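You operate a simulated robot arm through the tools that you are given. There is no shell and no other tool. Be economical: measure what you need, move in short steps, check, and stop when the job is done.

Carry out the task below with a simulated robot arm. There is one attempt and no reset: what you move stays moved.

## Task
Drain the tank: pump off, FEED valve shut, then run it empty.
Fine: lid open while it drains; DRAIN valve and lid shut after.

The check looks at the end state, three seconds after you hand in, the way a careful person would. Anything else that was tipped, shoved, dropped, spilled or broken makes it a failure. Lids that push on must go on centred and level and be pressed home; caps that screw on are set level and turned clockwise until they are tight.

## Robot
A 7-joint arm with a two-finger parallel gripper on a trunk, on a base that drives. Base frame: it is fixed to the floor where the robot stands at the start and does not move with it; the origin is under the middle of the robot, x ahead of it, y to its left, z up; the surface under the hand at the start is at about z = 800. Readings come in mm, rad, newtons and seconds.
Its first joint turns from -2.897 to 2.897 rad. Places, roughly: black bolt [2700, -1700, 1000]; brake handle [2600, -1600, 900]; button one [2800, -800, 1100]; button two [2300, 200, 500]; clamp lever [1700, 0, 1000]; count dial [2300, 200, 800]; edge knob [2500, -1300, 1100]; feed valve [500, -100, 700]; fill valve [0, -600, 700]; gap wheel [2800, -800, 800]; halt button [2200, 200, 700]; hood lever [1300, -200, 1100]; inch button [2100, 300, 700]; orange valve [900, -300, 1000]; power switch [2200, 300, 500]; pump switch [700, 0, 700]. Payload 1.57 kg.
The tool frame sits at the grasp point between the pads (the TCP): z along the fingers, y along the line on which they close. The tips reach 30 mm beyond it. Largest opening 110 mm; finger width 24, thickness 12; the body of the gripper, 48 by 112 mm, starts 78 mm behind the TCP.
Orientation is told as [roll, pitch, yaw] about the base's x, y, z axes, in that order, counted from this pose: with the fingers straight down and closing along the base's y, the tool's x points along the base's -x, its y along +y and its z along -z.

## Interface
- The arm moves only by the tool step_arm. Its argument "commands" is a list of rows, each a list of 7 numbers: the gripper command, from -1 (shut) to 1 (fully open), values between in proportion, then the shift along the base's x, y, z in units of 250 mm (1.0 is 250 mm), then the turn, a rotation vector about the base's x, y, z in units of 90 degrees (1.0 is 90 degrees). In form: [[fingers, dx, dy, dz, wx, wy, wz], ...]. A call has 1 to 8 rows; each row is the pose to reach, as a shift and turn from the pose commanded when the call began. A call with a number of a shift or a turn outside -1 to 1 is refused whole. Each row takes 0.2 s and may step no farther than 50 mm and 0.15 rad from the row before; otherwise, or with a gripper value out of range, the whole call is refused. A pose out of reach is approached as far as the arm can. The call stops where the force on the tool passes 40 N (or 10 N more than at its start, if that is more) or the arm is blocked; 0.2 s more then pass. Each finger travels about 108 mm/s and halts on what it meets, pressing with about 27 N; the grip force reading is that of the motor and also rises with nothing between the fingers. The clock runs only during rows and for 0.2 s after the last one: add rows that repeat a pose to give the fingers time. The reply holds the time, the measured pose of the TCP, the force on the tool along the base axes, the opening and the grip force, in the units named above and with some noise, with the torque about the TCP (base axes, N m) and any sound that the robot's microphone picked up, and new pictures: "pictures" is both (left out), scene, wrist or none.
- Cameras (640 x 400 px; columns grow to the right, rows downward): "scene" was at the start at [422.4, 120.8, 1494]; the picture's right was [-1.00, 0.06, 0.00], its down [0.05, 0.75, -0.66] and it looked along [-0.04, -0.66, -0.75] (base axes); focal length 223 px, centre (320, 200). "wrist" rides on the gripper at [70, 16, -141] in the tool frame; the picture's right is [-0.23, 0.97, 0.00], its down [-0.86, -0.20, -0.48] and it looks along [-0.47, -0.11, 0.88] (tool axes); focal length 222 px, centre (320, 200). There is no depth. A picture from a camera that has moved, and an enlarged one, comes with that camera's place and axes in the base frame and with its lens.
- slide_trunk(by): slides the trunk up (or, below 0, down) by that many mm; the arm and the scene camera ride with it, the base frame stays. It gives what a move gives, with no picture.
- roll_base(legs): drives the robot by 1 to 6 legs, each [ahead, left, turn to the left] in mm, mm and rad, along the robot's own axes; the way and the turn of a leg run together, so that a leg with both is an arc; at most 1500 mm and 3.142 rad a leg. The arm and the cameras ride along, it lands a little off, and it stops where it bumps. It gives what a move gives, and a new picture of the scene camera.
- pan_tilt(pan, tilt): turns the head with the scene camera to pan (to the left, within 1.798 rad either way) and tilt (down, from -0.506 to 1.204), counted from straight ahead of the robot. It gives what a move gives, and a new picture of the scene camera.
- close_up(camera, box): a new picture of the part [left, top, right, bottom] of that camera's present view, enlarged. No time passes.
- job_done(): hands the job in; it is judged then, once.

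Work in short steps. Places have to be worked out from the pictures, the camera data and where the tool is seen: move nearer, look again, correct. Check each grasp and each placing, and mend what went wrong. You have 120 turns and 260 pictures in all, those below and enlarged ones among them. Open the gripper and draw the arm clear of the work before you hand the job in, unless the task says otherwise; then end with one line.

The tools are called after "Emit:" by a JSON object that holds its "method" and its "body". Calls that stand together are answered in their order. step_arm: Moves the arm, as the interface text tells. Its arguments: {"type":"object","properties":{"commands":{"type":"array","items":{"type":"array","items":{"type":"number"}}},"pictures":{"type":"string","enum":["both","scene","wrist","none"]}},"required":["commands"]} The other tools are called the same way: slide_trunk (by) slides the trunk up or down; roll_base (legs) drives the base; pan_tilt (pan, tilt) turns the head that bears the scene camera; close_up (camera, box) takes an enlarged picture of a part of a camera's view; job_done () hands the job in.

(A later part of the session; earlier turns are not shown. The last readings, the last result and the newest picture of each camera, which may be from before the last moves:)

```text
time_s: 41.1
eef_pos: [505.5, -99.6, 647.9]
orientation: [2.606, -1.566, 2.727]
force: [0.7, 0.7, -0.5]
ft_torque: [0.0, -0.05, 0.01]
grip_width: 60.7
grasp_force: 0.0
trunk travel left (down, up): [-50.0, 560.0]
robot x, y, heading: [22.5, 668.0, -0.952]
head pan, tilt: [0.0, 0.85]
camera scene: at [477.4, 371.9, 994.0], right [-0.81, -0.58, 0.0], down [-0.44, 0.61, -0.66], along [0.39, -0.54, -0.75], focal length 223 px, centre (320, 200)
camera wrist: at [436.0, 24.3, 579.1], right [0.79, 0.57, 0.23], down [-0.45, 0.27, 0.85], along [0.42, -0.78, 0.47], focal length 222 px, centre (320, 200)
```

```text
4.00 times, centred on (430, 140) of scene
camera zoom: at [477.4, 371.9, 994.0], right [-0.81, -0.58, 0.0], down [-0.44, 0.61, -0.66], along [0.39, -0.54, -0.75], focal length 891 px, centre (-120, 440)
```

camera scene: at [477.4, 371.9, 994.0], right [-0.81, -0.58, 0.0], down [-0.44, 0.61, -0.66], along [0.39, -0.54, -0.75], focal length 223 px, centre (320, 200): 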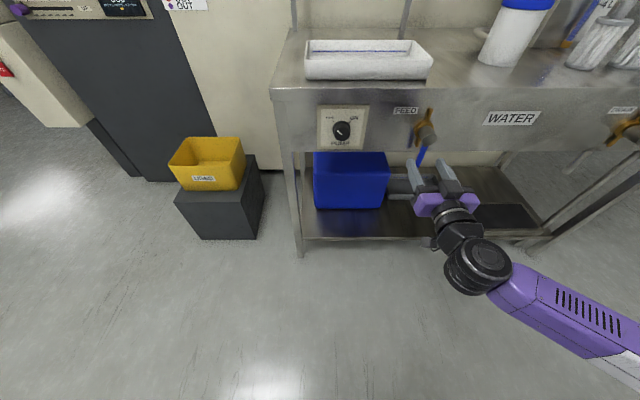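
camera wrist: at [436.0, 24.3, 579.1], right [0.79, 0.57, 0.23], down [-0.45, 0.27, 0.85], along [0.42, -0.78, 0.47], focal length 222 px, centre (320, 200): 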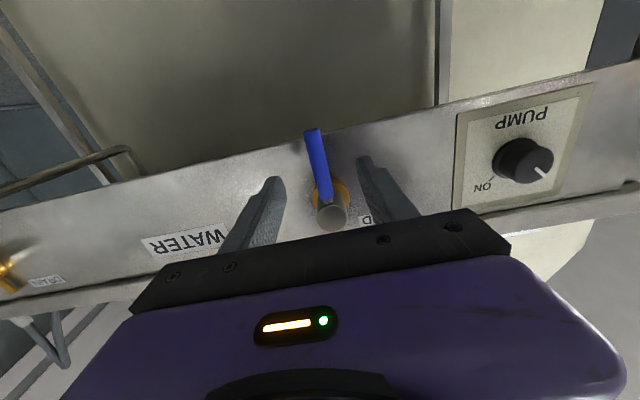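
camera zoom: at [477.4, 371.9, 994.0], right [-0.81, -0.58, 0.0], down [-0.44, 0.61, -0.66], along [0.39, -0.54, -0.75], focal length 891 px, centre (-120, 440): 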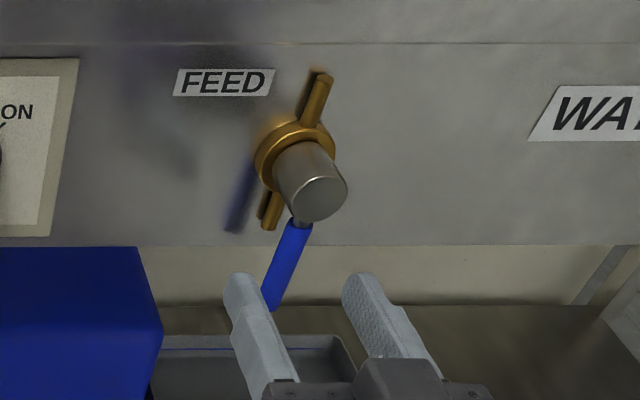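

Lever sits between the fingers laterally. I go 25 mm further and close.

Emit:
{"method": "step_arm", "body": {"commands": [[0.1, 0.058, -0.081, 0, 0, 0, 0], [0.1, 0.058, -0.081, 0, 0, 0, 0], [-1, 0.058, -0.081, 0, 0, 0, 0], [-1, 0.058, -0.081, 0, 0, 0, 0], [-1, 0.058, -0.081, 0, 0, 0, 0]], "pictures": "wrist"}}

Emit:
{"method": "close_up", "body": {"camera": "scene", "box": [370, 90, 490, 190]}}

```text
time_s: 42.3
eef_pos: [519.4, -118.4, 647.6]
orientation: [2.657, -1.565, 2.681]
force: [1.7, -4.3, 0.2]
ft_torque: [0.03, 0.1, 0.0]
grip_width: 14.6
grasp_force: 30.9
trunk travel left (down, up): [-50.0, 560.0]
robot x, y, heading: [18.0, 666.8, -0.949]
head pan, tilt: [0.0, 0.85]
camera wrist: at [450.3, 5.0, 577.9], right [0.79, 0.57, 0.23], down [-0.45, 0.27, 0.85], along [0.42, -0.78, 0.47], focal length 222 px, centre (320, 200)
```

wrist: 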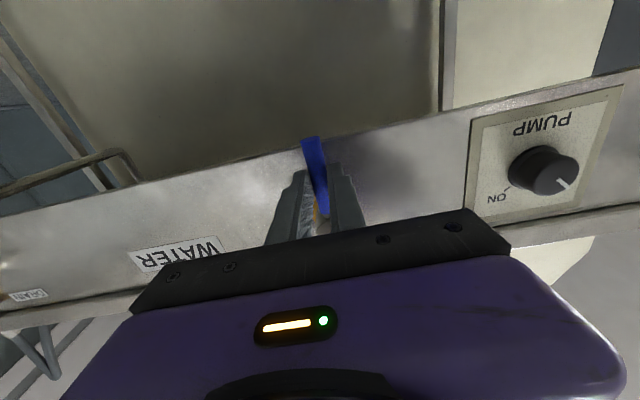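

```text
4.00 times, centred on (430, 140) of scene
camera zoom: at [477.4, 371.8, 994.0], right [-0.81, -0.58, 0.0], down [-0.44, 0.61, -0.66], along [0.39, -0.54, -0.75], focal length 891 px, centre (-120, 440)
```

zoom: 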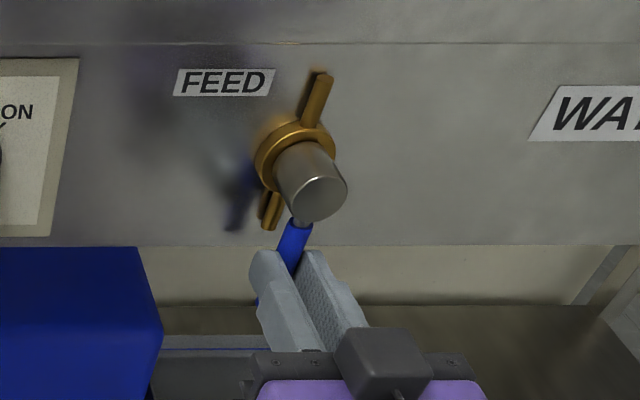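

The lever is gripped (14.6 mm). I turn it towards the right (as DRAIN and FILL stand when shut), 30° first to test the direction.

Emit:
{"method": "step_arm", "body": {"commands": [[-1, -0.0229, -0.0164, 0.0018, -0.0485, 0.0677, 0], [-1, -0.0455, -0.0325, 0.0074, -0.097, 0.1355, 0], [-1, -0.0673, -0.0482, 0.0164, -0.1455, 0.2032, 0], [-1, -0.0878, -0.0629, 0.0288, -0.194, 0.271, 0]], "pictures": "wrist"}}

Emit:
{"method": "close_up", "body": {"camera": "scene", "box": [370, 90, 490, 190]}}

```text
time_s: 43.3
eef_pos: [499.6, -135.1, 655.4]
orientation: [-1.572, -1.049, 0.625]
force: [-10.6, 2.0, -8.4]
ft_torque: [0.24, 0.05, -0.19]
grip_width: 14.6
grasp_force: 30.3
trunk travel left (down, up): [-50.0, 560.0]
robot x, y, heading: [18.7, 666.8, -0.952]
head pan, tilt: [0.0, 0.85]
camera wrist: at [399.0, -31.6, 586.7], right [0.78, 0.56, -0.29], down [-0.07, 0.54, 0.84], along [0.63, -0.63, 0.46], focal length 222 px, centre (320, 200)
```

wrist: 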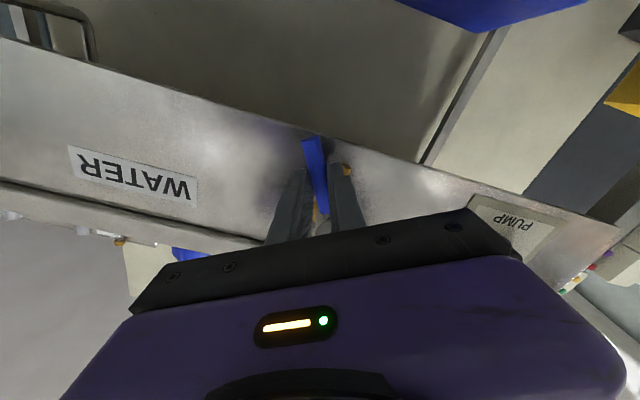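

```text
4.00 times, centred on (430, 140) of scene
camera zoom: at [477.3, 371.7, 993.9], right [-0.81, -0.58, 0.0], down [-0.44, 0.61, -0.66], along [0.39, -0.54, -0.75], focal length 891 px, centre (-120, 440)
```

zoom: 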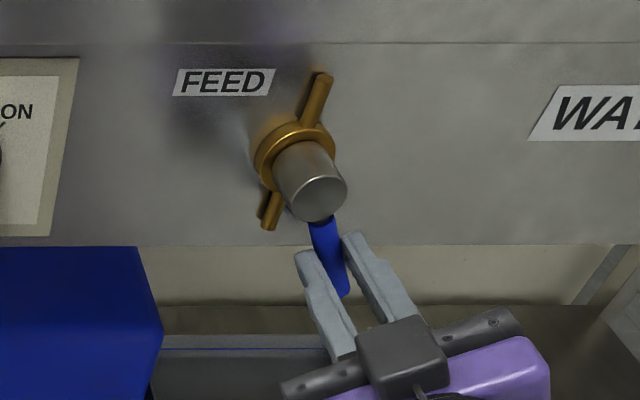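

The lever follows with low force; I continue the remaining 60°.

Emit:
{"method": "step_arm", "body": {"commands": [[-1, -0.0191, -0.0137, 0.0157, -0.0485, 0.0677, 0], [-1, -0.0364, -0.026, 0.0343, -0.097, 0.1355, 0], [-1, -0.0515, -0.0369, 0.0556, -0.1455, 0.2032, 0], [-1, -0.0644, -0.0461, 0.0792, -0.194, 0.271, 0], [-1, -0.0745, -0.0533, 0.1044, -0.2425, 0.3387, 0], [-1, -0.082, -0.0587, 0.1312, -0.291, 0.4065, 0], [-1, -0.0862, -0.0617, 0.1588, -0.3395, 0.4742, 0], [-1, -0.0878, -0.0629, 0.1872, -0.388, 0.542, 0]], "pictures": "wrist"}}

Emit:
{"method": "close_up", "body": {"camera": "scene", "box": [370, 90, 490, 190]}}

```text
time_s: 45.1
eef_pos: [477.3, -150.4, 700.6]
orientation: [-1.564, -0.001, 0.626]
force: [-2.4, -8.3, -21.2]
ft_torque: [0.14, 0.63, -0.06]
grip_width: 14.7
grasp_force: 30.5
trunk travel left (down, up): [-50.0, 560.0]
robot x, y, heading: [20.0, 669.3, -0.948]
head pan, tilt: [0.0, 0.85]
camera wrist: at [338.0, -75.2, 685.2], right [0.18, 0.14, -0.97], down [0.41, 0.89, 0.2], along [0.89, -0.44, 0.1], focal length 222 px, centre (320, 200)
```

wrist: 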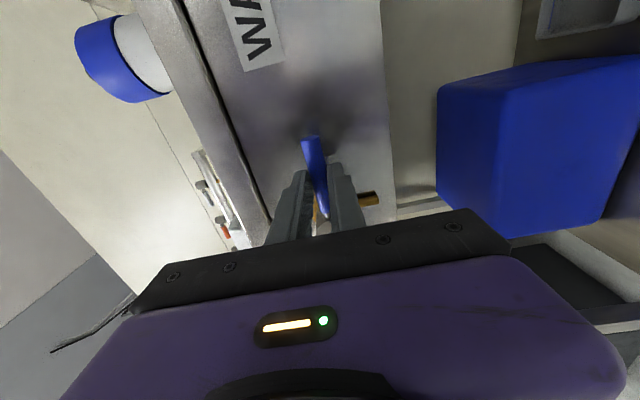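

```text
4.00 times, centred on (430, 140) of scene
camera zoom: at [477.5, 371.3, 993.5], right [-0.81, -0.58, 0.0], down [-0.44, 0.61, -0.66], along [0.38, -0.54, -0.75], focal length 891 px, centre (-120, 440)
```

zoom: 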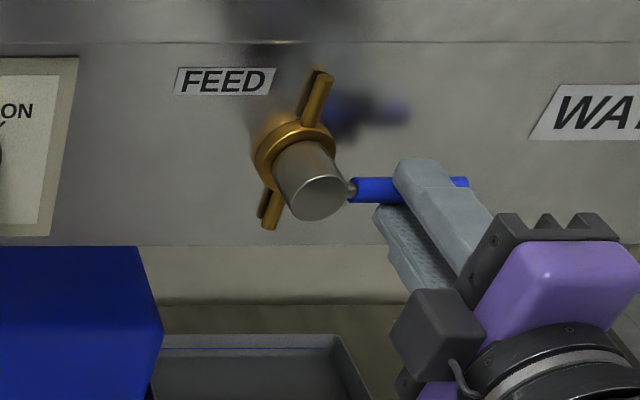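

FEED is horizontal (shut) and at its stop. I release, back off 100 mm, and check.

Emit:
{"method": "step_arm", "body": {"commands": [[-0.2, 0, 0, 0, 0, 0, 0], [-0.2, 0, 0, 0, 0, 0, 0], [-0.2, -0.0933, 0.13, 0, 0, 0, 0], [-0.2, -0.186, 0.26, 0, 0, 0, 0], [-0.2, -0.28, 0.39, 0, 0, 0, 0], [-0.2, -0.373, 0.52, 0, 0, 0, 0]], "pictures": "none"}}

Emit:
{"method": "close_up", "body": {"camera": "scene", "box": [370, 90, 490, 190]}}

Emit:
{"method": "pan_tilt", "body": {"pan": -0.5, "tilt": 0.5}}

```text
time_s: 46.5
eef_pos: [383.6, -21.8, 702.5]
orientation: [-1.567, -0.003, 0.624]
force: [-0.5, -0.4, 0.5]
ft_torque: [0.05, -0.01, -0.01]
grip_width: 44.0
grasp_force: 0.1
trunk travel left (down, up): [-50.0, 560.0]
robot x, y, heading: [21.6, 665.4, -0.947]
head pan, tilt: [0.0, 0.85]
```

```text
4.00 times, centred on (430, 140) of scene
camera zoom: at [477.5, 371.9, 994.0], right [-0.81, -0.58, 0.0], down [-0.44, 0.61, -0.66], along [0.39, -0.54, -0.75], focal length 891 px, centre (-120, 440)
```

zoom: 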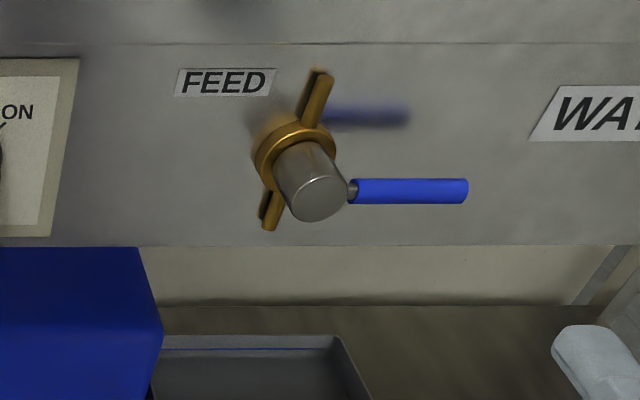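

```text
time_s: 47.5
eef_pos: [383.4, -21.0, 701.1]
orientation: [-1.565, -0.004, 0.626]
force: [0.0, -0.4, -0.8]
ft_torque: [0.02, 0.05, 0.01]
grip_width: 43.9
grasp_force: 0.0
trunk travel left (down, up): [-50.0, 560.0]
robot x, y, heading: [22.6, 663.4, -0.952]
head pan, tilt: [-0.499, 0.499]
camera scene: at [443.1, 345.1, 1023.9], right [-0.99, -0.12, 0.0], down [-0.06, 0.48, -0.88], along [0.11, -0.87, -0.48], focal length 223 px, centre (320, 200)
```

scene: 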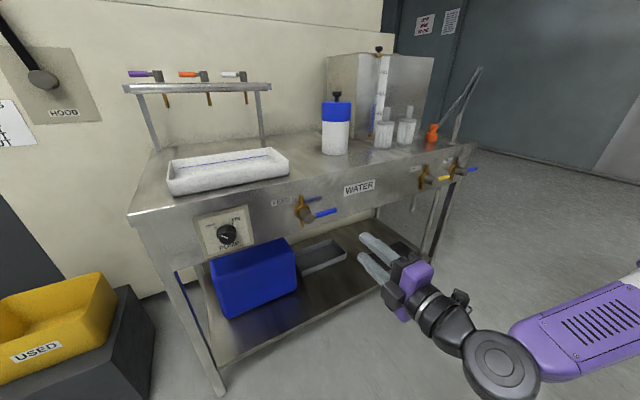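

FEED is shut. Next I drive 420 mm to the right to face DRAIN and the tank.

Emit:
{"method": "roll_base", "body": {"legs": [[0, -420, 0]]}}

Emit:
{"method": "pan_tilt", "body": {"pan": -0.1, "tilt": 0.5}}

```text
time_s: 50.0
eef_pos: [34.3, -265.6, 701.6]
orientation: [-1.568, -0.001, 0.611]
force: [0.7, -0.2, -1.0]
ft_torque: [-0.02, 0.01, -0.01]
grip_width: 43.8
grasp_force: 0.0
trunk travel left (down, up): [-50.0, 560.0]
robot x, y, heading: [-315.6, 427.8, -0.967]
head pan, tilt: [-0.499, 0.499]
camera scene: at [100.7, 100.2, 1024.0], right [-0.99, -0.11, 0.0], down [-0.05, 0.48, -0.88], along [0.09, -0.87, -0.48], focal length 223 px, centre (320, 200)
```

scene: 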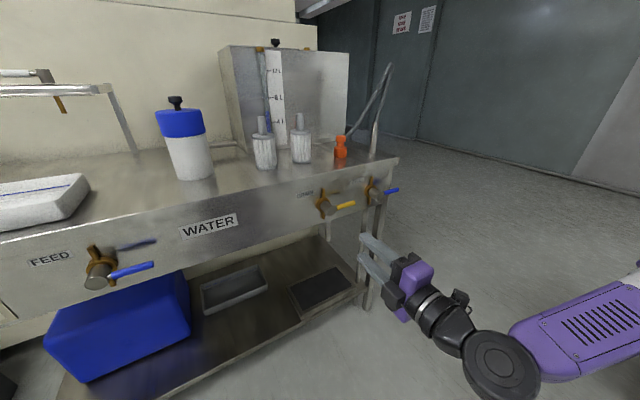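

```text
time_s: 50.9
eef_pos: [34.5, -264.1, 702.3]
orientation: [-1.566, -0.004, 0.611]
force: [-0.3, 0.1, -0.2]
ft_torque: [0.02, 0.02, -0.01]
grip_width: 44.1
grasp_force: 0.1
trunk travel left (down, up): [-50.0, 560.0]
robot x, y, heading: [-319.6, 429.0, -0.963]
head pan, tilt: [-0.099, 0.499]
camera scene: at [135.1, 111.1, 1024.0], right [-0.87, -0.48, 0.0], down [-0.23, 0.42, -0.88], along [0.43, -0.77, -0.48], focal length 223 px, centre (320, 200)
```

scene: 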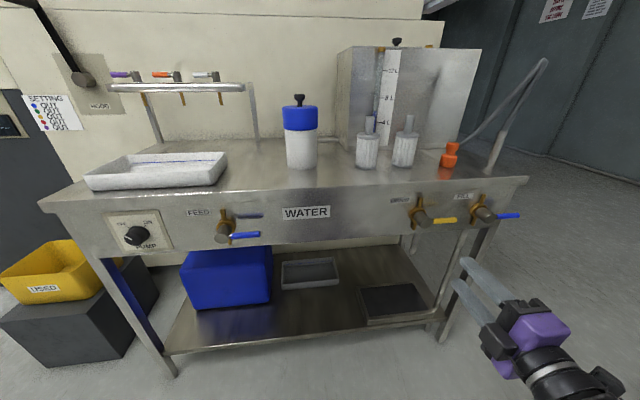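

I zoom in on the drain area and the tank.

Emit:
{"method": "close_up", "body": {"camera": "scene", "box": [350, 180, 530, 330]}}

Emit:
{"method": "close_up", "body": {"camera": "scene", "box": [330, 30, 560, 180]}}

Emit:
{"method": "step_arm", "body": {"commands": [[-0.2, 0, 0, 0, 0, 0, 0]], "pictures": "wrist"}}

```text
2.67 times, centred on (440, 255) of scene
camera zoom: at [135.1, 111.1, 1024.0], right [-0.87, -0.48, 0.0], down [-0.23, 0.42, -0.88], along [0.43, -0.77, -0.48], focal length 594 px, centre (0, 53)
```

zoom: 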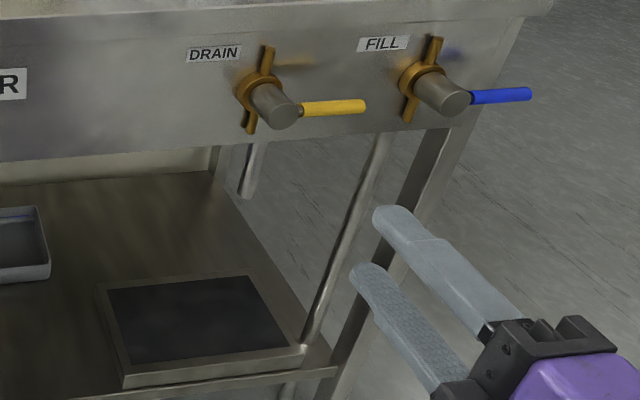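

```text
2.67 times, centred on (445, 105) of scene
camera zoom: at [135.1, 111.1, 1024.0], right [-0.87, -0.48, 0.0], down [-0.23, 0.42, -0.88], along [0.43, -0.77, -0.48], focal length 594 px, centre (-13, 453)
```

zoom: 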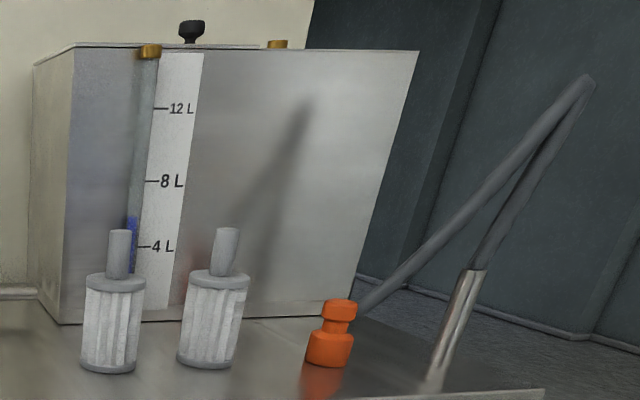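

```text
time_s: 51.3
eef_pos: [35.3, -265.9, 702.1]
orientation: [-1.568, -0.004, 0.608]
force: [1.1, 0.3, -0.6]
ft_torque: [0.0, 0.02, -0.02]
grip_width: 44.3
grasp_force: 0.0
trunk travel left (down, up): [-50.0, 560.0]
robot x, y, heading: [-317.8, 432.2, -0.963]
head pan, tilt: [-0.099, 0.499]
camera wrist: at [-103.9, -188.5, 686.0], right [0.19, 0.13, -0.97], down [0.43, 0.88, 0.2], along [0.88, -0.45, 0.11], focal length 222 px, centre (320, 200)
```

wrist: 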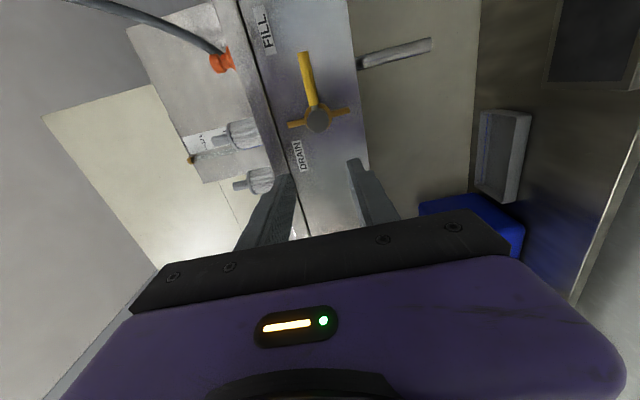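

The drain pipe ends at about (146,-559,497) over the dark sump tray on the shelf, so it drains there. Now I raise the trunk to see the tank's lid from above.

Emit:
{"method": "slide_trunk", "body": {"by": 560}}

Emit:
{"method": "pan_tilt", "body": {"pan": -0.2, "tilt": 0.5}}

Emit:
{"method": "close_up", "body": {"camera": "scene", "box": [240, 130, 440, 260]}}

```text
refused: 560 is not a number from -400 to 400
```

```text
time_s: 52.0
eef_pos: [35.6, -265.9, 702.1]
orientation: [-1.567, -0.004, 0.608]
force: [0.5, 0.3, 0.4]
ft_torque: [0.02, 0.01, 0.03]
grip_width: 44.3
grasp_force: 0.1
trunk travel left (down, up): [-50.0, 560.0]
robot x, y, heading: [-316.8, 426.5, -0.966]
head pan, tilt: [-0.201, 0.499]
camera scene: at [126.9, 107.1, 1024.0], right [-0.92, -0.4, 0.0], down [-0.19, 0.44, -0.88], along [0.35, -0.81, -0.48], focal length 223 px, centre (320, 200)
```

scene: 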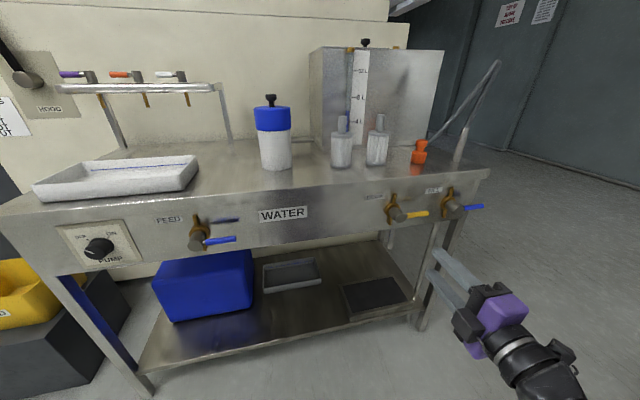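

```text
3.08 times, centred on (340, 195) of scene
camera zoom: at [126.9, 107.1, 1024.0], right [-0.92, -0.4, 0.0], down [-0.19, 0.44, -0.88], along [0.35, -0.81, -0.48], focal length 685 px, centre (258, 215)
```

zoom: 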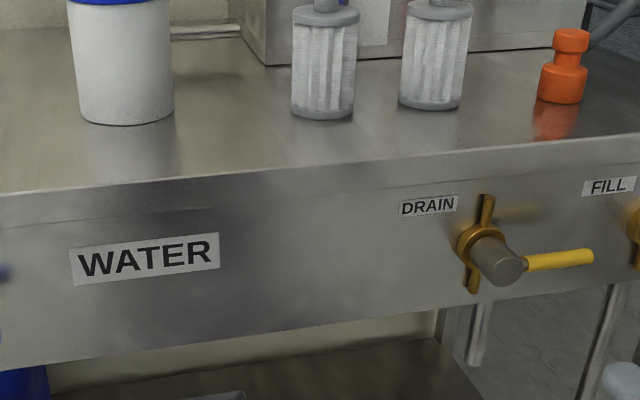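

The slide is limited to 400 per call; I raise in two steps.

Emit:
{"method": "slide_trunk", "body": {"by": 400}}

Emit:
{"method": "slide_trunk", "body": {"by": 155}}

Emit:
{"method": "pan_tilt", "body": {"pan": -0.2, "tilt": 0.6}}

Emit:
{"method": "close_up", "body": {"camera": "scene", "box": [260, 60, 480, 200]}}

```text
time_s: 55.8
eef_pos: [35.3, -264.2, 1100.9]
orientation: [-1.566, -0.004, 0.609]
force: [-0.6, 0.4, 0.0]
ft_torque: [0.0, -0.01, 0.04]
grip_width: 44.0
grasp_force: 0.3
trunk travel left (down, up): [-450.0, 160.0]
robot x, y, heading: [-317.3, 432.3, -0.963]
head pan, tilt: [-0.201, 0.499]
```

```text
time_s: 57.6
eef_pos: [34.5, -264.6, 1255.9]
orientation: [-1.568, -0.004, 0.609]
force: [0.8, -0.9, -0.2]
ft_torque: [-0.01, 0.01, 0.01]
grip_width: 43.8
grasp_force: 0.0
trunk travel left (down, up): [-605.0, 5.0]
robot x, y, heading: [-316.1, 429.3, -0.961]
head pan, tilt: [-0.201, 0.499]
```

```text
time_s: 58.2
eef_pos: [35.0, -264.6, 1256.5]
orientation: [-1.567, -0.005, 0.609]
force: [0.2, -0.6, 0.0]
ft_torque: [0.02, 0.01, -0.01]
grip_width: 43.8
grasp_force: 0.0
trunk travel left (down, up): [-605.0, 5.0]
robot x, y, heading: [-320.0, 427.5, -0.966]
head pan, tilt: [-0.201, 0.6]
camera scene: at [125.8, 109.4, 1569.9], right [-0.92, -0.39, 0.0], down [-0.22, 0.52, -0.83], along [0.33, -0.76, -0.56], focal length 223 px, centre (320, 200)
```

scene: 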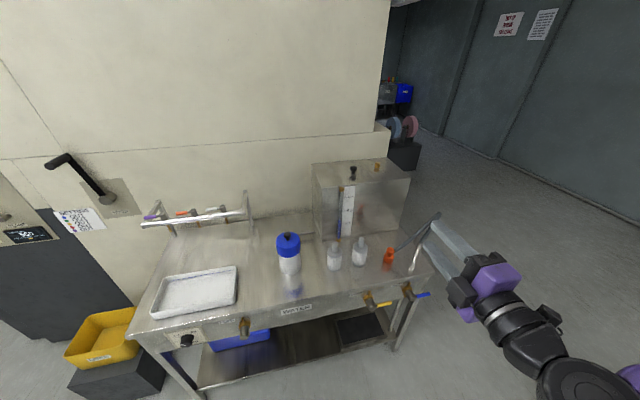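

```text
2.86 times, centred on (370, 130) of scene
camera zoom: at [125.8, 109.4, 1569.9], right [-0.92, -0.39, 0.0], down [-0.22, 0.52, -0.83], along [0.33, -0.76, -0.56], focal length 636 px, centre (177, 400)
```

zoom: 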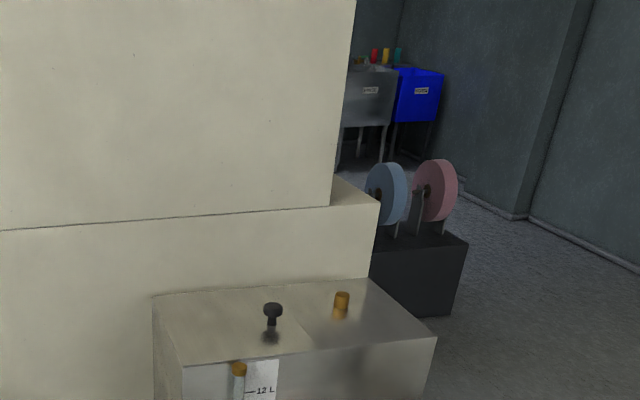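

The lid appears to be the left part of the tank top with the black knob at about (327,-676,1165). I first turn the tool down, then drive nearer.

Emit:
{"method": "step_arm", "body": {"commands": [[0, -0.04, 0.06, 0, 0.0685, 0.0475, 0], [0, -0.08, 0.12, 0, 0.137, 0.095, 0], [0, -0.12, 0.18, 0, 0.2055, 0.1425, 0], [0, -0.16, 0.24, 0, 0.274, 0.19, 0], [0, -0.2, 0.3, 0, 0.3425, 0.2375, 0], [0, -0.2, 0.3, 0, 0.411, 0.285, 0], [0, -0.2, 0.3, 0, 0.4795, 0.3325, 0], [0, -0.2, 0.3, 0, 0.548, 0.38, 0]], "pictures": "none"}}

Emit:
{"method": "step_arm", "body": {"commands": [[0, 0, 0, 0, 0.0685, 0.0475, 0], [0, 0, 0, 0, 0.137, 0.095, 0], [0, 0, 0, 0, 0.2055, 0.1425, 0], [0, 0, 0, 0, 0.274, 0.19, 0]], "pictures": "scene"}}

```text
time_s: 59.4
eef_pos: [6.8, -236.0, 1180.8]
orientation: [-0.979, -0.167, 0.618]
force: [-0.3, -0.1, 0.4]
ft_torque: [-0.02, -0.03, 0.02]
grip_width: 55.1
grasp_force: 0.1
out of reach, approached as far as the arm can: row 1, 2, 3, 4, 5
trunk travel left (down, up): [-605.0, 5.0]
robot x, y, heading: [-316.9, 428.9, -0.967]
head pan, tilt: [-0.201, 0.6]
stopped in row 5: the arm was blocked; the commanded pose is now the measured one
```

```text
time_s: 60.4
eef_pos: [-28.1, -255.0, 1093.1]
orientation: [-0.479, -0.302, 0.583]
force: [0.8, -0.5, -0.1]
ft_torque: [-0.01, -0.01, 0.0]
grip_width: 54.9
grasp_force: 0.1
out of reach, approached as far as the arm can: row 1, 2, 3, 4
trunk travel left (down, up): [-605.0, 5.0]
robot x, y, heading: [-320.0, 427.9, -0.968]
head pan, tilt: [-0.201, 0.6]
camera scene: at [125.5, 109.1, 1569.9], right [-0.92, -0.39, 0.0], down [-0.22, 0.52, -0.83], along [0.33, -0.76, -0.56], focal length 223 px, centre (320, 200)
```

scene: 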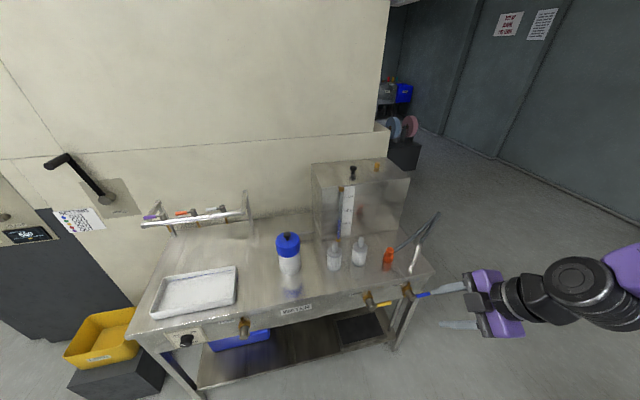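

The arm met a joint limit part-way. I straighten the tilt left and then turn the wrist back to neutral about the vertical.

Emit:
{"method": "step_arm", "body": {"commands": [[0, 0, 0, 0, 0, 0, -0.085], [0, 0, 0, 0, 0, 0, -0.17], [0, 0, 0, 0, 0, 0, -0.255], [0, 0, 0, 0, 0, 0, -0.34], [0, 0, 0, 0, 0, 0, -0.425], [0, 0, 0, 0, 0, 0, -0.51], [0, 0, 0, 0, 0, 0, -0.595], [0, 0, 0, 0, 0, 0, -0.68]], "pictures": "none"}}

```text
time_s: 61.4
eef_pos: [-23.6, -266.9, 1101.5]
orientation: [-0.492, -0.416, 0.289]
force: [0.6, 0.0, -1.3]
ft_torque: [-0.01, 0.0, -0.01]
grip_width: 55.1
grasp_force: 0.1
out of reach, approached as far as the arm can: row 1, 2, 3, 4, 5
trunk travel left (down, up): [-605.0, 5.0]
robot x, y, heading: [-317.4, 428.5, -0.965]
head pan, tilt: [-0.201, 0.6]
stopped in row 5: the arm was blocked; the commanded pose is now the measured one
```

Blocked again, so I lower and draw back the hand a bit with the same turn.

Emit:
{"method": "step_arm", "body": {"commands": [[0, -0.06, 0.1, -0.06, 0, 0, 0], [0, -0.12, 0.2, -0.12, 0, 0, 0], [0, -0.18, 0.3, -0.18, 0, 0, 0], [0, -0.24, 0.4, -0.24, 0, 0, 0], [0, -0.24, 0.4, -0.24, 0, 0, -0.085], [0, -0.24, 0.4, -0.24, 0, 0, -0.17], [0, -0.24, 0.4, -0.24, 0, 0, -0.255], [0, -0.24, 0.4, -0.24, 0, 0, -0.34]], "pictures": "scene"}}

```text
time_s: 63.2
eef_pos: [-145.5, -192.9, 1069.5]
orientation: [-0.54, -0.515, -0.091]
force: [-0.1, 0.1, -0.4]
ft_torque: [-0.01, 0.03, -0.01]
grip_width: 55.1
grasp_force: 0.0
out of reach, approached as far as the arm can: row 2, 3, 4, 5, 6, 7, 8
trunk travel left (down, up): [-605.0, 5.0]
robot x, y, heading: [-317.9, 430.5, -0.962]
head pan, tilt: [-0.201, 0.6]
camera scene: at [125.6, 109.1, 1569.9], right [-0.92, -0.39, 0.0], down [-0.22, 0.52, -0.83], along [0.33, -0.76, -0.56], focal length 223 px, centre (320, 200)
```

scene: 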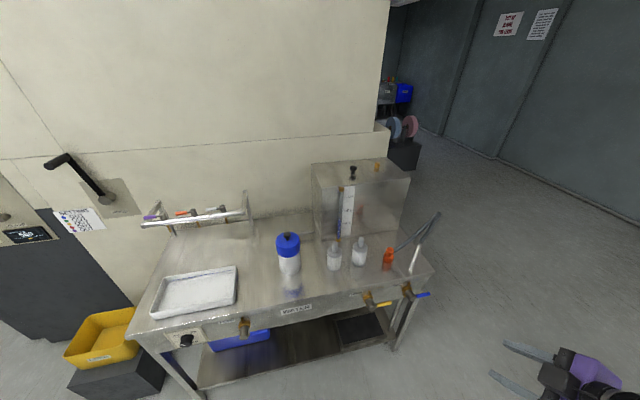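

Now it turns freely. I continue the turn and then straighten.

Emit:
{"method": "step_arm", "body": {"commands": [[0, 0, 0, 0, 0, 0, -0.085], [0, 0, 0, 0, 0, 0, -0.17], [0, 0, 0, 0, 0, 0, -0.255], [0, 0, 0, 0, 0, 0, -0.34], [0, 0, 0, 0, 0, 0, -0.425], [0, 0, 0, 0, 0, 0, -0.51]], "pictures": "none"}}

```text
time_s: 64.6
eef_pos: [-135.3, -184.6, 1055.5]
orientation: [-0.629, -0.694, -0.556]
force: [1.5, -0.2, -0.7]
ft_torque: [0.0, 0.08, -0.09]
grip_width: 55.2
grasp_force: 0.1
out of reach, approached as far as the arm can: row 1, 2, 3, 4, 5, 6
trunk travel left (down, up): [-605.0, 5.0]
robot x, y, heading: [-317.8, 430.3, -0.966]
head pan, tilt: [-0.201, 0.6]
```

I straighten the remaining 51° tilt.

Emit:
{"method": "step_arm", "body": {"commands": [[0, 0, 0, 0, 0.0806, 0.0136, 0], [0, 0, 0, 0, 0.161, 0.027, 0], [0, 0, 0, 0, 0.242, 0.041, 0], [0, 0, 0, 0, 0.322, 0.054, 0], [0, 0, 0, 0, 0.403, 0.068, 0], [0, 0, 0, 0, 0.483, 0.081, 0], [0, 0, 0, 0, 0.564, 0.095, 0]], "pictures": "none"}}

```text
time_s: 66.2
eef_pos: [-137.3, -186.5, 1056.8]
orientation: [-0.628, -0.692, -0.555]
force: [-0.5, 0.0, -0.1]
ft_torque: [0.04, 0.0, -0.02]
grip_width: 55.0
grasp_force: 0.1
out of reach, approached as far as the arm can: row 1, 2, 3, 4, 5, 6, 7
trunk travel left (down, up): [-605.0, 5.0]
robot x, y, heading: [-318.8, 431.0, -0.966]
head pan, tilt: [-0.201, 0.6]
```

No motion: a joint limit in this position. I try shifting forward-left and down together with straightening.

Emit:
{"method": "step_arm", "body": {"commands": [[0, 0.1, 0, -0.1, 0, 0, 0], [0, 0.2, 0, -0.2, 0, 0, 0], [0, 0.3, 0, -0.3, 0, 0, 0], [0, 0.3, 0, -0.3, 0.08, 0.0136, 0], [0, 0.3, 0, -0.3, 0.16, 0.027, 0], [0, 0.3, 0, -0.3, 0.24, 0.04, 0]], "pictures": "scene"}}

```text
time_s: 67.6
eef_pos: [-78.7, -168.4, 976.4]
orientation: [-0.55, -0.487, -0.758]
force: [-0.4, 0.9, -0.7]
ft_torque: [-0.04, -0.02, 0.0]
grip_width: 54.9
grasp_force: 0.1
out of reach, approached as far as the arm can: row 4, 5, 6
trunk travel left (down, up): [-605.0, 5.0]
robot x, y, heading: [-315.2, 430.6, -0.967]
head pan, tilt: [-0.201, 0.6]
camera scene: at [126.0, 109.3, 1569.9], right [-0.92, -0.39, 0.0], down [-0.22, 0.52, -0.83], along [0.33, -0.76, -0.56], focal length 223 px, centre (320, 200)
```

scene: 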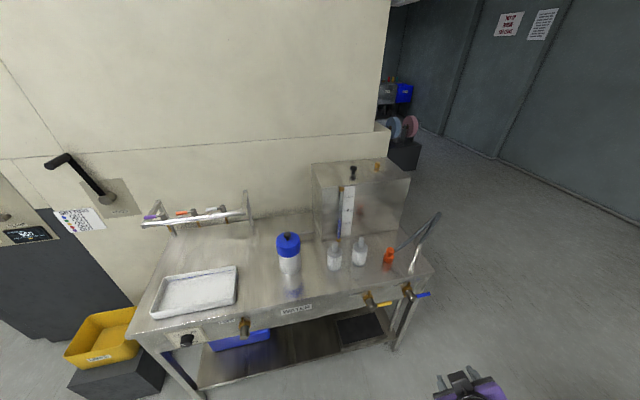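

It is progressing; I continue the same way.

Emit:
{"method": "step_arm", "body": {"commands": [[0, 0.12, 0.04, -0.08, 0.04, 0, 0], [0, 0.2, 0.12, -0.16, 0.1, 0, 0], [0, 0.2, 0.2, -0.24, 0.16, 0, 0], [0, 0.2, 0.2, -0.24, 0.24, -0.02, 0], [0, 0.2, 0.2, -0.24, 0.32, -0.03, 0], [0, 0.2, 0.2, -0.24, 0.4, -0.04, 0], [0, 0.2, 0.2, -0.24, 0.454, -0.048, 0]], "pictures": "none"}}

```text
time_s: 69.2
eef_pos: [-15.5, -105.8, 923.9]
orientation: [-0.376, -0.042, -0.975]
force: [0.2, -0.6, -0.5]
ft_torque: [-0.01, 0.03, 0.01]
grip_width: 55.1
grasp_force: 0.1
out of reach, approached as far as the arm can: row 2, 3, 4, 5, 6, 7
trunk travel left (down, up): [-605.0, 5.0]
robot x, y, heading: [-317.5, 434.4, -0.966]
head pan, tilt: [-0.201, 0.6]
```

Nearly straight; I take out the remaining roll of 0.38 rad.

Emit:
{"method": "step_arm", "body": {"commands": [[0, 0.06, 0.04, 0, 0.045, -0.066, 0], [0, 0.12, 0.08, 0, 0.09, -0.132, 0], [0, 0.18, 0.12, 0, 0.134, -0.198, 0], [0, 0.18, 0.12, 0, 0.134, -0.198, 0]], "pictures": "none"}}

```text
time_s: 70.2
eef_pos: [23.1, -112.0, 923.9]
orientation: [-0.321, -0.056, -0.994]
force: [-1.0, 0.0, 0.4]
ft_torque: [0.03, -0.01, 0.01]
grip_width: 54.9
grasp_force: 0.0
out of reach, approached as far as the arm can: row 1, 2, 3, 4
trunk travel left (down, up): [-605.0, 5.0]
robot x, y, heading: [-321.6, 427.1, -0.97]
head pan, tilt: [-0.201, 0.6]
```

I move it toward the original start pose relative to the robot (500 ahead, 200 right), straightening.

Emit:
{"method": "step_arm", "body": {"commands": [[0, -0.17, 0.01, 0.04, 0, 0, 0], [0, -0.34, 0.02, 0.08, 0.0, 0, 0], [0, -0.51, 0.03, 0.12, 0.0, 0, 0], [0, -0.68, 0.04, 0.16, 0.045, -0.066, 0], [0, -0.85, 0.05, 0.2, 0.09, -0.132, 0], [0, -0.85, 0.05, 0.2, 0.115, -0.169, 0]], "pictures": "none"}}

```text
time_s: 71.6
eef_pos: [-150.7, -112.7, 960.5]
orientation: [-0.48, -0.141, -1.144]
force: [-0.6, -0.8, -0.3]
ft_torque: [-0.01, -0.05, 0.0]
grip_width: 54.9
grasp_force: 0.2
out of reach, approached as far as the arm can: row 1, 2, 3, 4, 5, 6
trunk travel left (down, up): [-605.0, 5.0]
robot x, y, heading: [-319.3, 426.4, -0.963]
head pan, tilt: [-0.201, 0.6]
```

Moving left had helped, so I go well to the left instead, then straighten.

Emit:
{"method": "step_arm", "body": {"commands": [[0, 0.14, 0.09, 0, 0, 0, 0], [0, 0.28, 0.18, 0, 0, 0, 0], [0, 0.42, 0.27, 0, 0, 0, 0], [0, 0.56, 0.36, 0, 0, 0, 0], [0, 0.7, 0.45, 0, 0.03, -0.044, 0], [0, 0.84, 0.54, 0, 0.08, -0.12, 0], [0, 0.98, 0.63, 0, 0.12, -0.18, 0], [0, 0.98, 0.63, 0, 0.16, -0.24, 0.05]], "pictures": "scene"}}

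```text
time_s: 73.4
eef_pos: [-6.9, -142.5, 935.4]
orientation: [-0.291, -0.097, -1.158]
force: [0.3, -0.6, 0.0]
ft_torque: [-0.04, 0.06, 0.0]
grip_width: 55.0
grasp_force: 0.1
out of reach, approached as far as the arm can: row 1, 2, 3, 4, 5, 6, 7, 8
trunk travel left (down, up): [-605.0, 5.0]
robot x, y, heading: [-313.9, 427.6, -0.959]
head pan, tilt: [-0.201, 0.6]
camera scene: at [126.5, 108.8, 1569.5], right [-0.92, -0.39, 0.0], down [-0.22, 0.52, -0.82], along [0.32, -0.76, -0.57], focal length 223 px, centre (320, 200)
```

scene: 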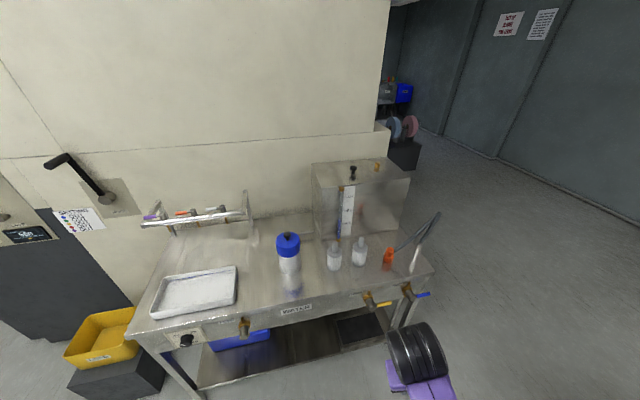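

I look down at the arm to understand its configuration.

Emit:
{"method": "pan_tilt", "body": {"pan": -0.4, "tilt": 1.2}}

Emit:
{"method": "step_arm", "body": {"commands": [[0, 0, 0, 0, 0, 0, 0]], "pictures": "wrist"}}

```text
time_s: 74.4
eef_pos: [-7.9, -140.8, 937.7]
orientation: [-0.292, -0.098, -1.159]
force: [-0.2, -0.3, -0.2]
ft_torque: [0.0, 0.0, -0.01]
grip_width: 55.1
grasp_force: 0.0
trunk travel left (down, up): [-605.0, 5.0]
robot x, y, heading: [-316.8, 427.7, -0.963]
head pan, tilt: [-0.4, 1.201]
camera scene: at [102.2, 135.6, 1525.3], right [-0.98, -0.2, 0.0], down [-0.19, 0.91, -0.36], along [0.07, -0.36, -0.93], focal length 223 px, centre (320, 200)
```

scene: 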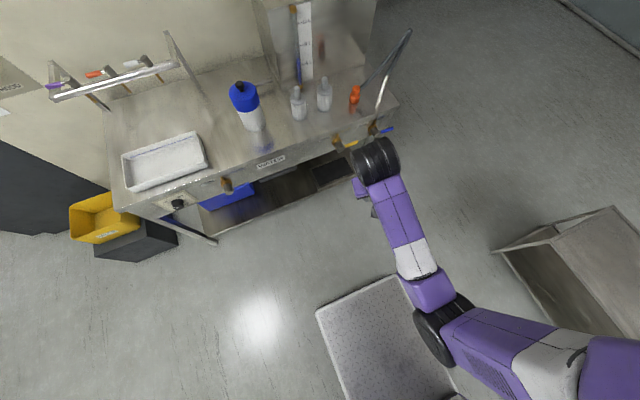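

```text
time_s: 74.8
eef_pos: [-6.5, -142.2, 936.0]
orientation: [-0.291, -0.096, -1.16]
force: [0.8, 0.1, 0.5]
ft_torque: [-0.01, 0.04, -0.03]
grip_width: 55.3
grasp_force: 0.0
trunk travel left (down, up): [-605.0, 5.0]
robot x, y, heading: [-320.5, 429.4, -0.965]
head pan, tilt: [-0.4, 1.201]
camera wrist: at [10.6, -44.1, 1059.8], right [0.96, 0.14, -0.26], down [0.27, -0.76, 0.59], along [-0.11, -0.64, -0.76], focal length 222 px, centre (320, 200)
```

wrist: 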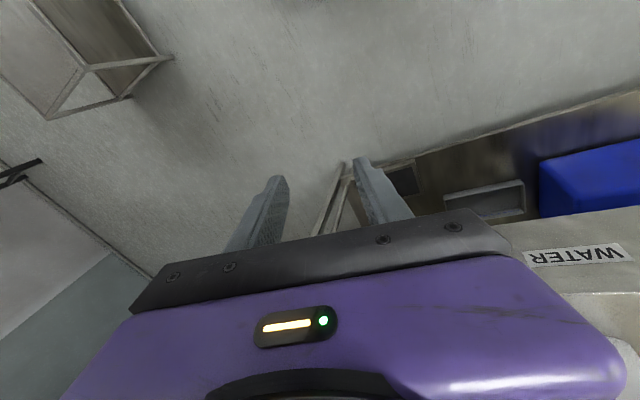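

The arm's elbow has swung; tool-level poses worked well earlier with about this shoulder height, and the lid knob can be grasped with a level tool too. I turn the tool back to level.

Emit:
{"method": "step_arm", "body": {"commands": [[0, 0, 0, 0.08, -0.07, -0.049, 0.02], [0, 0, 0, 0.16, -0.14, -0.098, 0.04], [0, 0, 0, 0.24, -0.21, -0.147, 0.06], [0, 0, 0, 0.32, -0.28, -0.195, 0.08], [0, 0, 0, 0.4, -0.35, -0.244, 0.08], [0, 0, 0, 0.48, -0.42, -0.293, 0.08], [0, 0, 0, 0.56, -0.49, -0.342, 0.08], [0, 0, 0, 0.64, -0.56, -0.391, 0.08]], "pictures": "none"}}

```text
time_s: 76.6
eef_pos: [6.8, -157.2, 1080.1]
orientation: [-0.041, -1.11, -1.18]
force: [-0.7, -0.5, 0.5]
ft_torque: [0.02, -0.01, -0.03]
grip_width: 55.0
grasp_force: 0.0
out of reach, approached as far as the arm can: row 1, 2, 3, 4, 5, 6, 7, 8
trunk travel left (down, up): [-605.0, 5.0]
robot x, y, heading: [-314.0, 425.8, -0.968]
head pan, tilt: [-0.4, 1.201]
```

Good. I finish to level, extending forward.

Emit:
{"method": "step_arm", "body": {"commands": [[0, 0.07, -0.1, 0.02, -0.06, -0.042, 0.04], [0, 0.14, -0.2, 0.04, -0.12, -0.084, 0.08], [0, 0.21, -0.3, 0.08, -0.18, -0.125, 0.11], [0, 0.28, -0.4, 0.12, -0.24, -0.167, 0.13], [0, 0.28, -0.4, 0.2, -0.24, -0.167, 0.13]], "pictures": "wrist"}}

```text
time_s: 77.8
eef_pos: [78.5, -252.8, 1126.4]
orientation: [2.065, -1.499, -3.065]
force: [0.2, -0.4, 0.2]
ft_torque: [-0.03, -0.01, 0.01]
grip_width: 55.1
grasp_force: 0.2
trunk travel left (down, up): [-605.0, 5.0]
robot x, y, heading: [-318.3, 428.5, -0.964]
head pan, tilt: [-0.4, 1.201]
camera wrist: at [19.6, -125.5, 1053.2], right [0.8, 0.53, 0.29], down [-0.49, 0.29, 0.82], along [0.35, -0.8, 0.49], focal length 222 px, centre (320, 200)
```

wrist: 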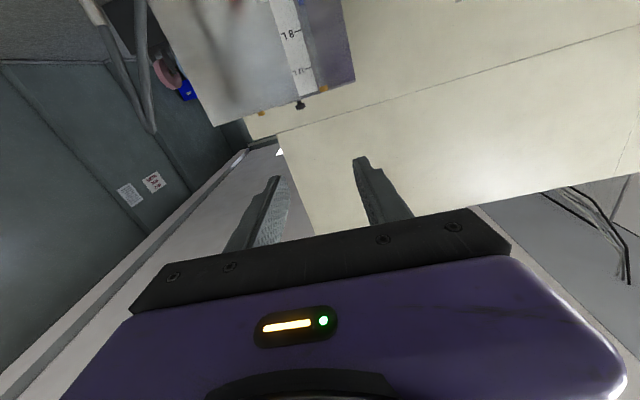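

Good, the level pose is free again. I pitch the tool 45° down (puts the wrist camera above), raise and draw back before driving nearer.

Emit:
{"method": "step_arm", "body": {"commands": [[0, -0.04, 0.055, 0.07, 0.07, 0.049, 0.02], [0, -0.08, 0.11, 0.14, 0.14, 0.098, 0.02], [0, -0.12, 0.165, 0.21, 0.21, 0.147, 0.02], [0, -0.16, 0.22, 0.28, 0.28, 0.195, 0.02], [0, -0.2, 0.275, 0.35, 0.35, 0.244, 0.02], [0, -0.225, 0.33, 0.42, 0.42, 0.293, 0.02]], "pictures": "wrist"}}

```text
time_s: 79.4
eef_pos: [-1.0, -210.1, 1142.8]
orientation: [0.177, -0.807, -1.058]
force: [-0.1, 0.4, 1.0]
ft_torque: [0.04, -0.01, 0.04]
grip_width: 55.2
grasp_force: 0.1
out of reach, approached as far as the arm can: row 3, 4, 5, 6
trunk travel left (down, up): [-605.0, 5.0]
robot x, y, heading: [-318.0, 428.7, -0.968]
head pan, tilt: [-0.4, 1.201]
stopped in row 6: the arm was blocked; the commanded pose is now the measured one
camera wrist: at [-83.2, -82.3, 1189.9], right [0.85, 0.44, 0.28], down [-0.11, -0.38, 0.92], along [0.51, -0.81, -0.27], focal length 222 px, centre (320, 200)
```

wrist: 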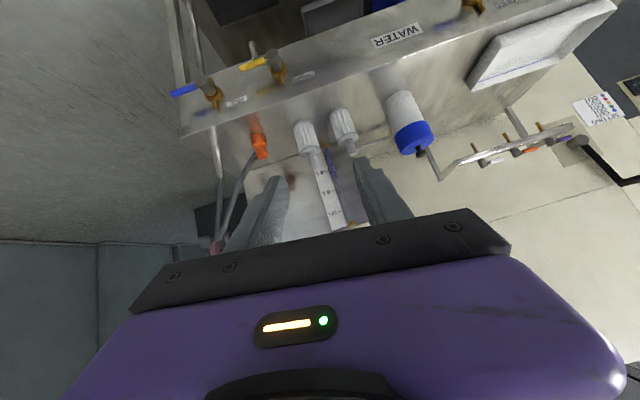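

Limited close in; I test reaching farther forward and up with this pitch.

Emit:
{"method": "step_arm", "body": {"commands": [[0, 0.08, -0.115, 0.1, 0, 0, 0], [0, 0.16, -0.23, 0.2, 0, 0, 0], [0, 0.24, -0.345, 0.3, 0, 0, 0], [0, 0.32, -0.46, 0.4, 0, 0, 0]], "pictures": "none"}}

Emit:
{"method": "pan_tilt", "body": {"pan": -0.6, "tilt": 0.9}}

```text
time_s: 80.4
eef_pos: [47.9, -337.4, 1151.6]
orientation: [0.238, -0.799, -1.077]
force: [-0.8, 0.4, -0.2]
ft_torque: [-0.01, 0.01, 0.02]
grip_width: 55.0
grasp_force: 0.0
out of reach, approached as far as the arm can: row 1, 2, 3, 4
trunk travel left (down, up): [-605.0, 5.0]
robot x, y, heading: [-318.5, 431.6, -0.963]
head pan, tilt: [-0.4, 1.201]
```

```text
time_s: 81.2
eef_pos: [47.8, -339.4, 1155.2]
orientation: [0.245, -0.805, -1.088]
force: [-0.5, -0.3, -0.4]
ft_torque: [-0.02, -0.03, -0.05]
grip_width: 54.7
grasp_force: 0.0
trunk travel left (down, up): [-605.0, 5.0]
robot x, y, heading: [-317.6, 432.2, -0.962]
head pan, tilt: [-0.6, 0.901]
camera scene: at [91.4, 115.1, 1545.0], right [-1.0, -0.01, 0.0], down [-0.01, 0.78, -0.62], along [0.0, -0.62, -0.78], focal length 223 px, centre (320, 200)
```

scene: 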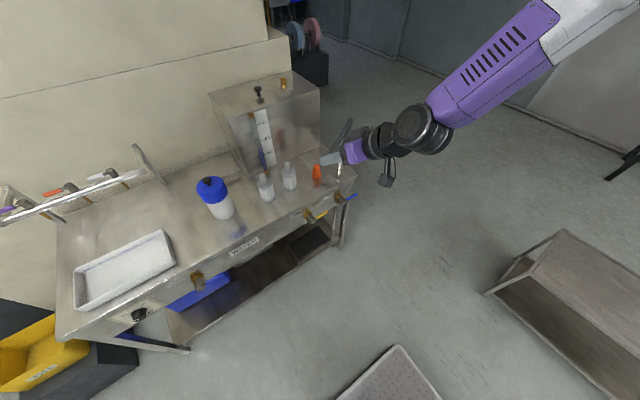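

The elbow is now up as at the start, so pointing down should work. I turn it down while drawing back.

Emit:
{"method": "step_arm", "body": {"commands": [[0, -0.05, 0.12, 0, 0.07, 0.049, 0.02], [0, -0.1, 0.24, 0, 0.14, 0.098, 0.04], [0, -0.15, 0.36, 0, 0.21, 0.147, 0.06], [0, -0.2, 0.48, 0, 0.28, 0.195, 0.07], [0, -0.22, 0.55, 0, 0.35, 0.244, 0.07], [0, -0.22, 0.55, 0, 0.42, 0.293, 0.07]], "pictures": "none"}}

```text
time_s: 82.6
eef_pos: [-9.8, -217.4, 1170.9]
orientation: [0.136, -0.008, -0.93]
force: [0.3, 0.3, 0.1]
ft_torque: [-0.03, 0.05, 0.01]
grip_width: 54.8
grasp_force: 0.1
out of reach, approached as far as the arm can: row 1, 2, 3, 4
trunk travel left (down, up): [-605.0, 5.0]
robot x, y, heading: [-317.0, 424.4, -0.963]
head pan, tilt: [-0.6, 0.901]
```

Nearly straight down now. I remove the small roll and raise the hand.

Emit:
{"method": "step_arm", "body": {"commands": [[0, 0, 0, 0.1, -0.049, 0.071, -0.01], [0, 0, 0, 0.2, -0.049, 0.071, -0.02], [0, 0, 0, 0.3, -0.049, 0.071, -0.02], [0, 0, 0, 0.4, -0.049, 0.071, -0.02]], "pictures": "scene"}}

```text
time_s: 83.6
eef_pos: [-6.8, -208.7, 1270.4]
orientation: [0.009, -0.004, -0.957]
force: [0.3, 0.0, -0.5]
ft_torque: [0.01, 0.03, 0.0]
grip_width: 55.2
grasp_force: 0.1
trunk travel left (down, up): [-605.0, 5.0]
robot x, y, heading: [-318.2, 425.4, -0.964]
head pan, tilt: [-0.6, 0.901]
camera scene: at [91.6, 115.1, 1545.0], right [-1.0, -0.01, 0.0], down [-0.01, 0.78, -0.62], along [0.0, -0.62, -0.78], focal length 223 px, centre (320, 200)
```

scene: 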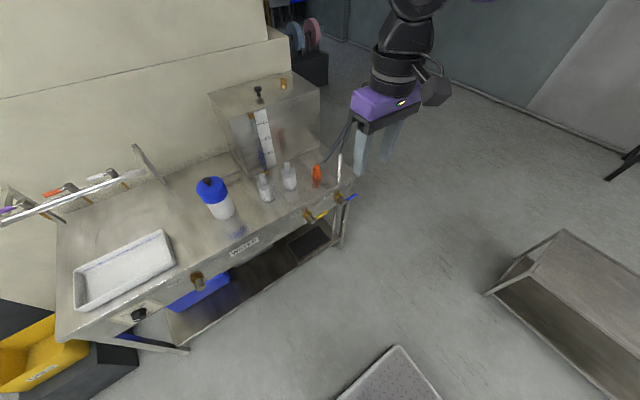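

Tool down at z 1270 is fine. I drive 400 mm ahead toward the bench.

Emit:
{"method": "roll_base", "body": {"legs": [[400, 0, 0]]}}

Emit:
{"method": "pan_tilt", "body": {"pan": -0.3, "tilt": 0.8}}

Emit:
{"method": "step_arm", "body": {"commands": [[0.3, 0, 0, 0, 0, 0, 0]], "pictures": "wrist"}}

```text
time_s: 86.1
eef_pos: [217.6, -540.0, 1269.9]
orientation: [0.008, -0.004, -0.961]
force: [-0.5, 0.8, 0.9]
ft_torque: [-0.02, -0.01, 0.0]
grip_width: 55.0
grasp_force: 0.0
trunk travel left (down, up): [-605.0, 5.0]
robot x, y, heading: [-90.2, 98.7, -0.968]
head pan, tilt: [-0.6, 0.901]
camera scene: at [317.3, -215.9, 1545.2], right [-1.0, 0.0, 0.0], down [0.0, 0.78, -0.62], along [0.0, -0.62, -0.78], focal length 223 px, centre (320, 200)
```

scene: 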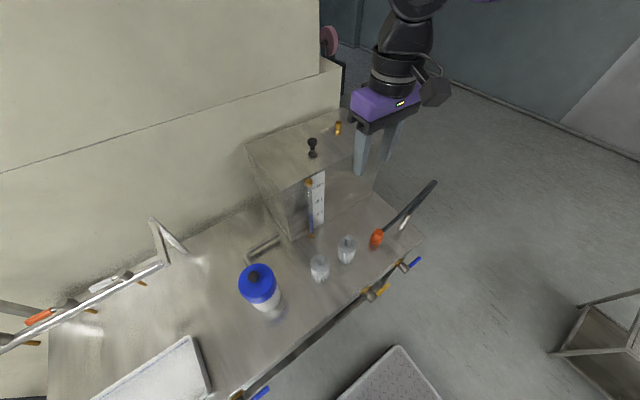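

```text
time_s: 86.9
eef_pos: [217.7, -540.1, 1270.1]
orientation: [0.009, -0.004, -0.962]
force: [-1.0, 0.6, 0.6]
ft_torque: [-0.02, 0.01, -0.01]
grip_width: 55.1
grasp_force: 0.1
trunk travel left (down, up): [-605.0, 5.0]
robot x, y, heading: [-89.9, 99.6, -0.972]
head pan, tilt: [-0.3, 0.799]
camera scene: at [341.2, -217.6, 1553.0], right [-0.95, -0.3, 0.0], down [-0.21, 0.68, -0.7], along [0.21, -0.67, -0.72], focal length 223 px, centre (320, 200)
```

scene: 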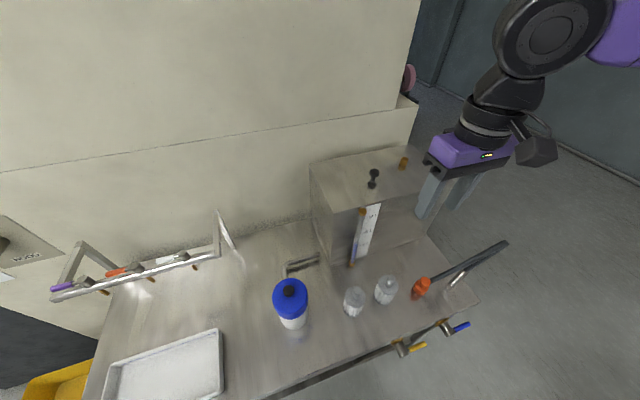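

```text
time_s: 87.3
eef_pos: [218.7, -540.3, 1270.1]
orientation: [0.01, -0.004, -0.962]
force: [0.1, -0.2, 0.3]
ft_torque: [0.01, 0.0, -0.01]
grip_width: 71.4
grasp_force: 0.1
trunk travel left (down, up): [-605.0, 5.0]
robot x, y, heading: [-88.0, 101.4, -0.969]
head pan, tilt: [-0.3, 0.799]
camera wrist: at [189.0, -473.7, 1411.4], right [0.93, 0.37, 0.01], down [0.32, -0.82, 0.48], along [0.19, -0.44, -0.88], focal length 222 px, centre (320, 200)
```

wrist: 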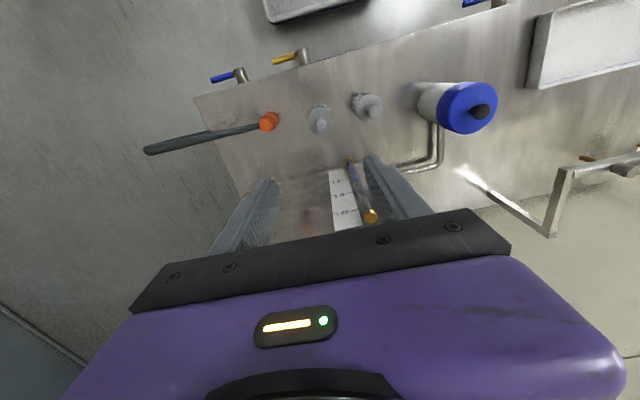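

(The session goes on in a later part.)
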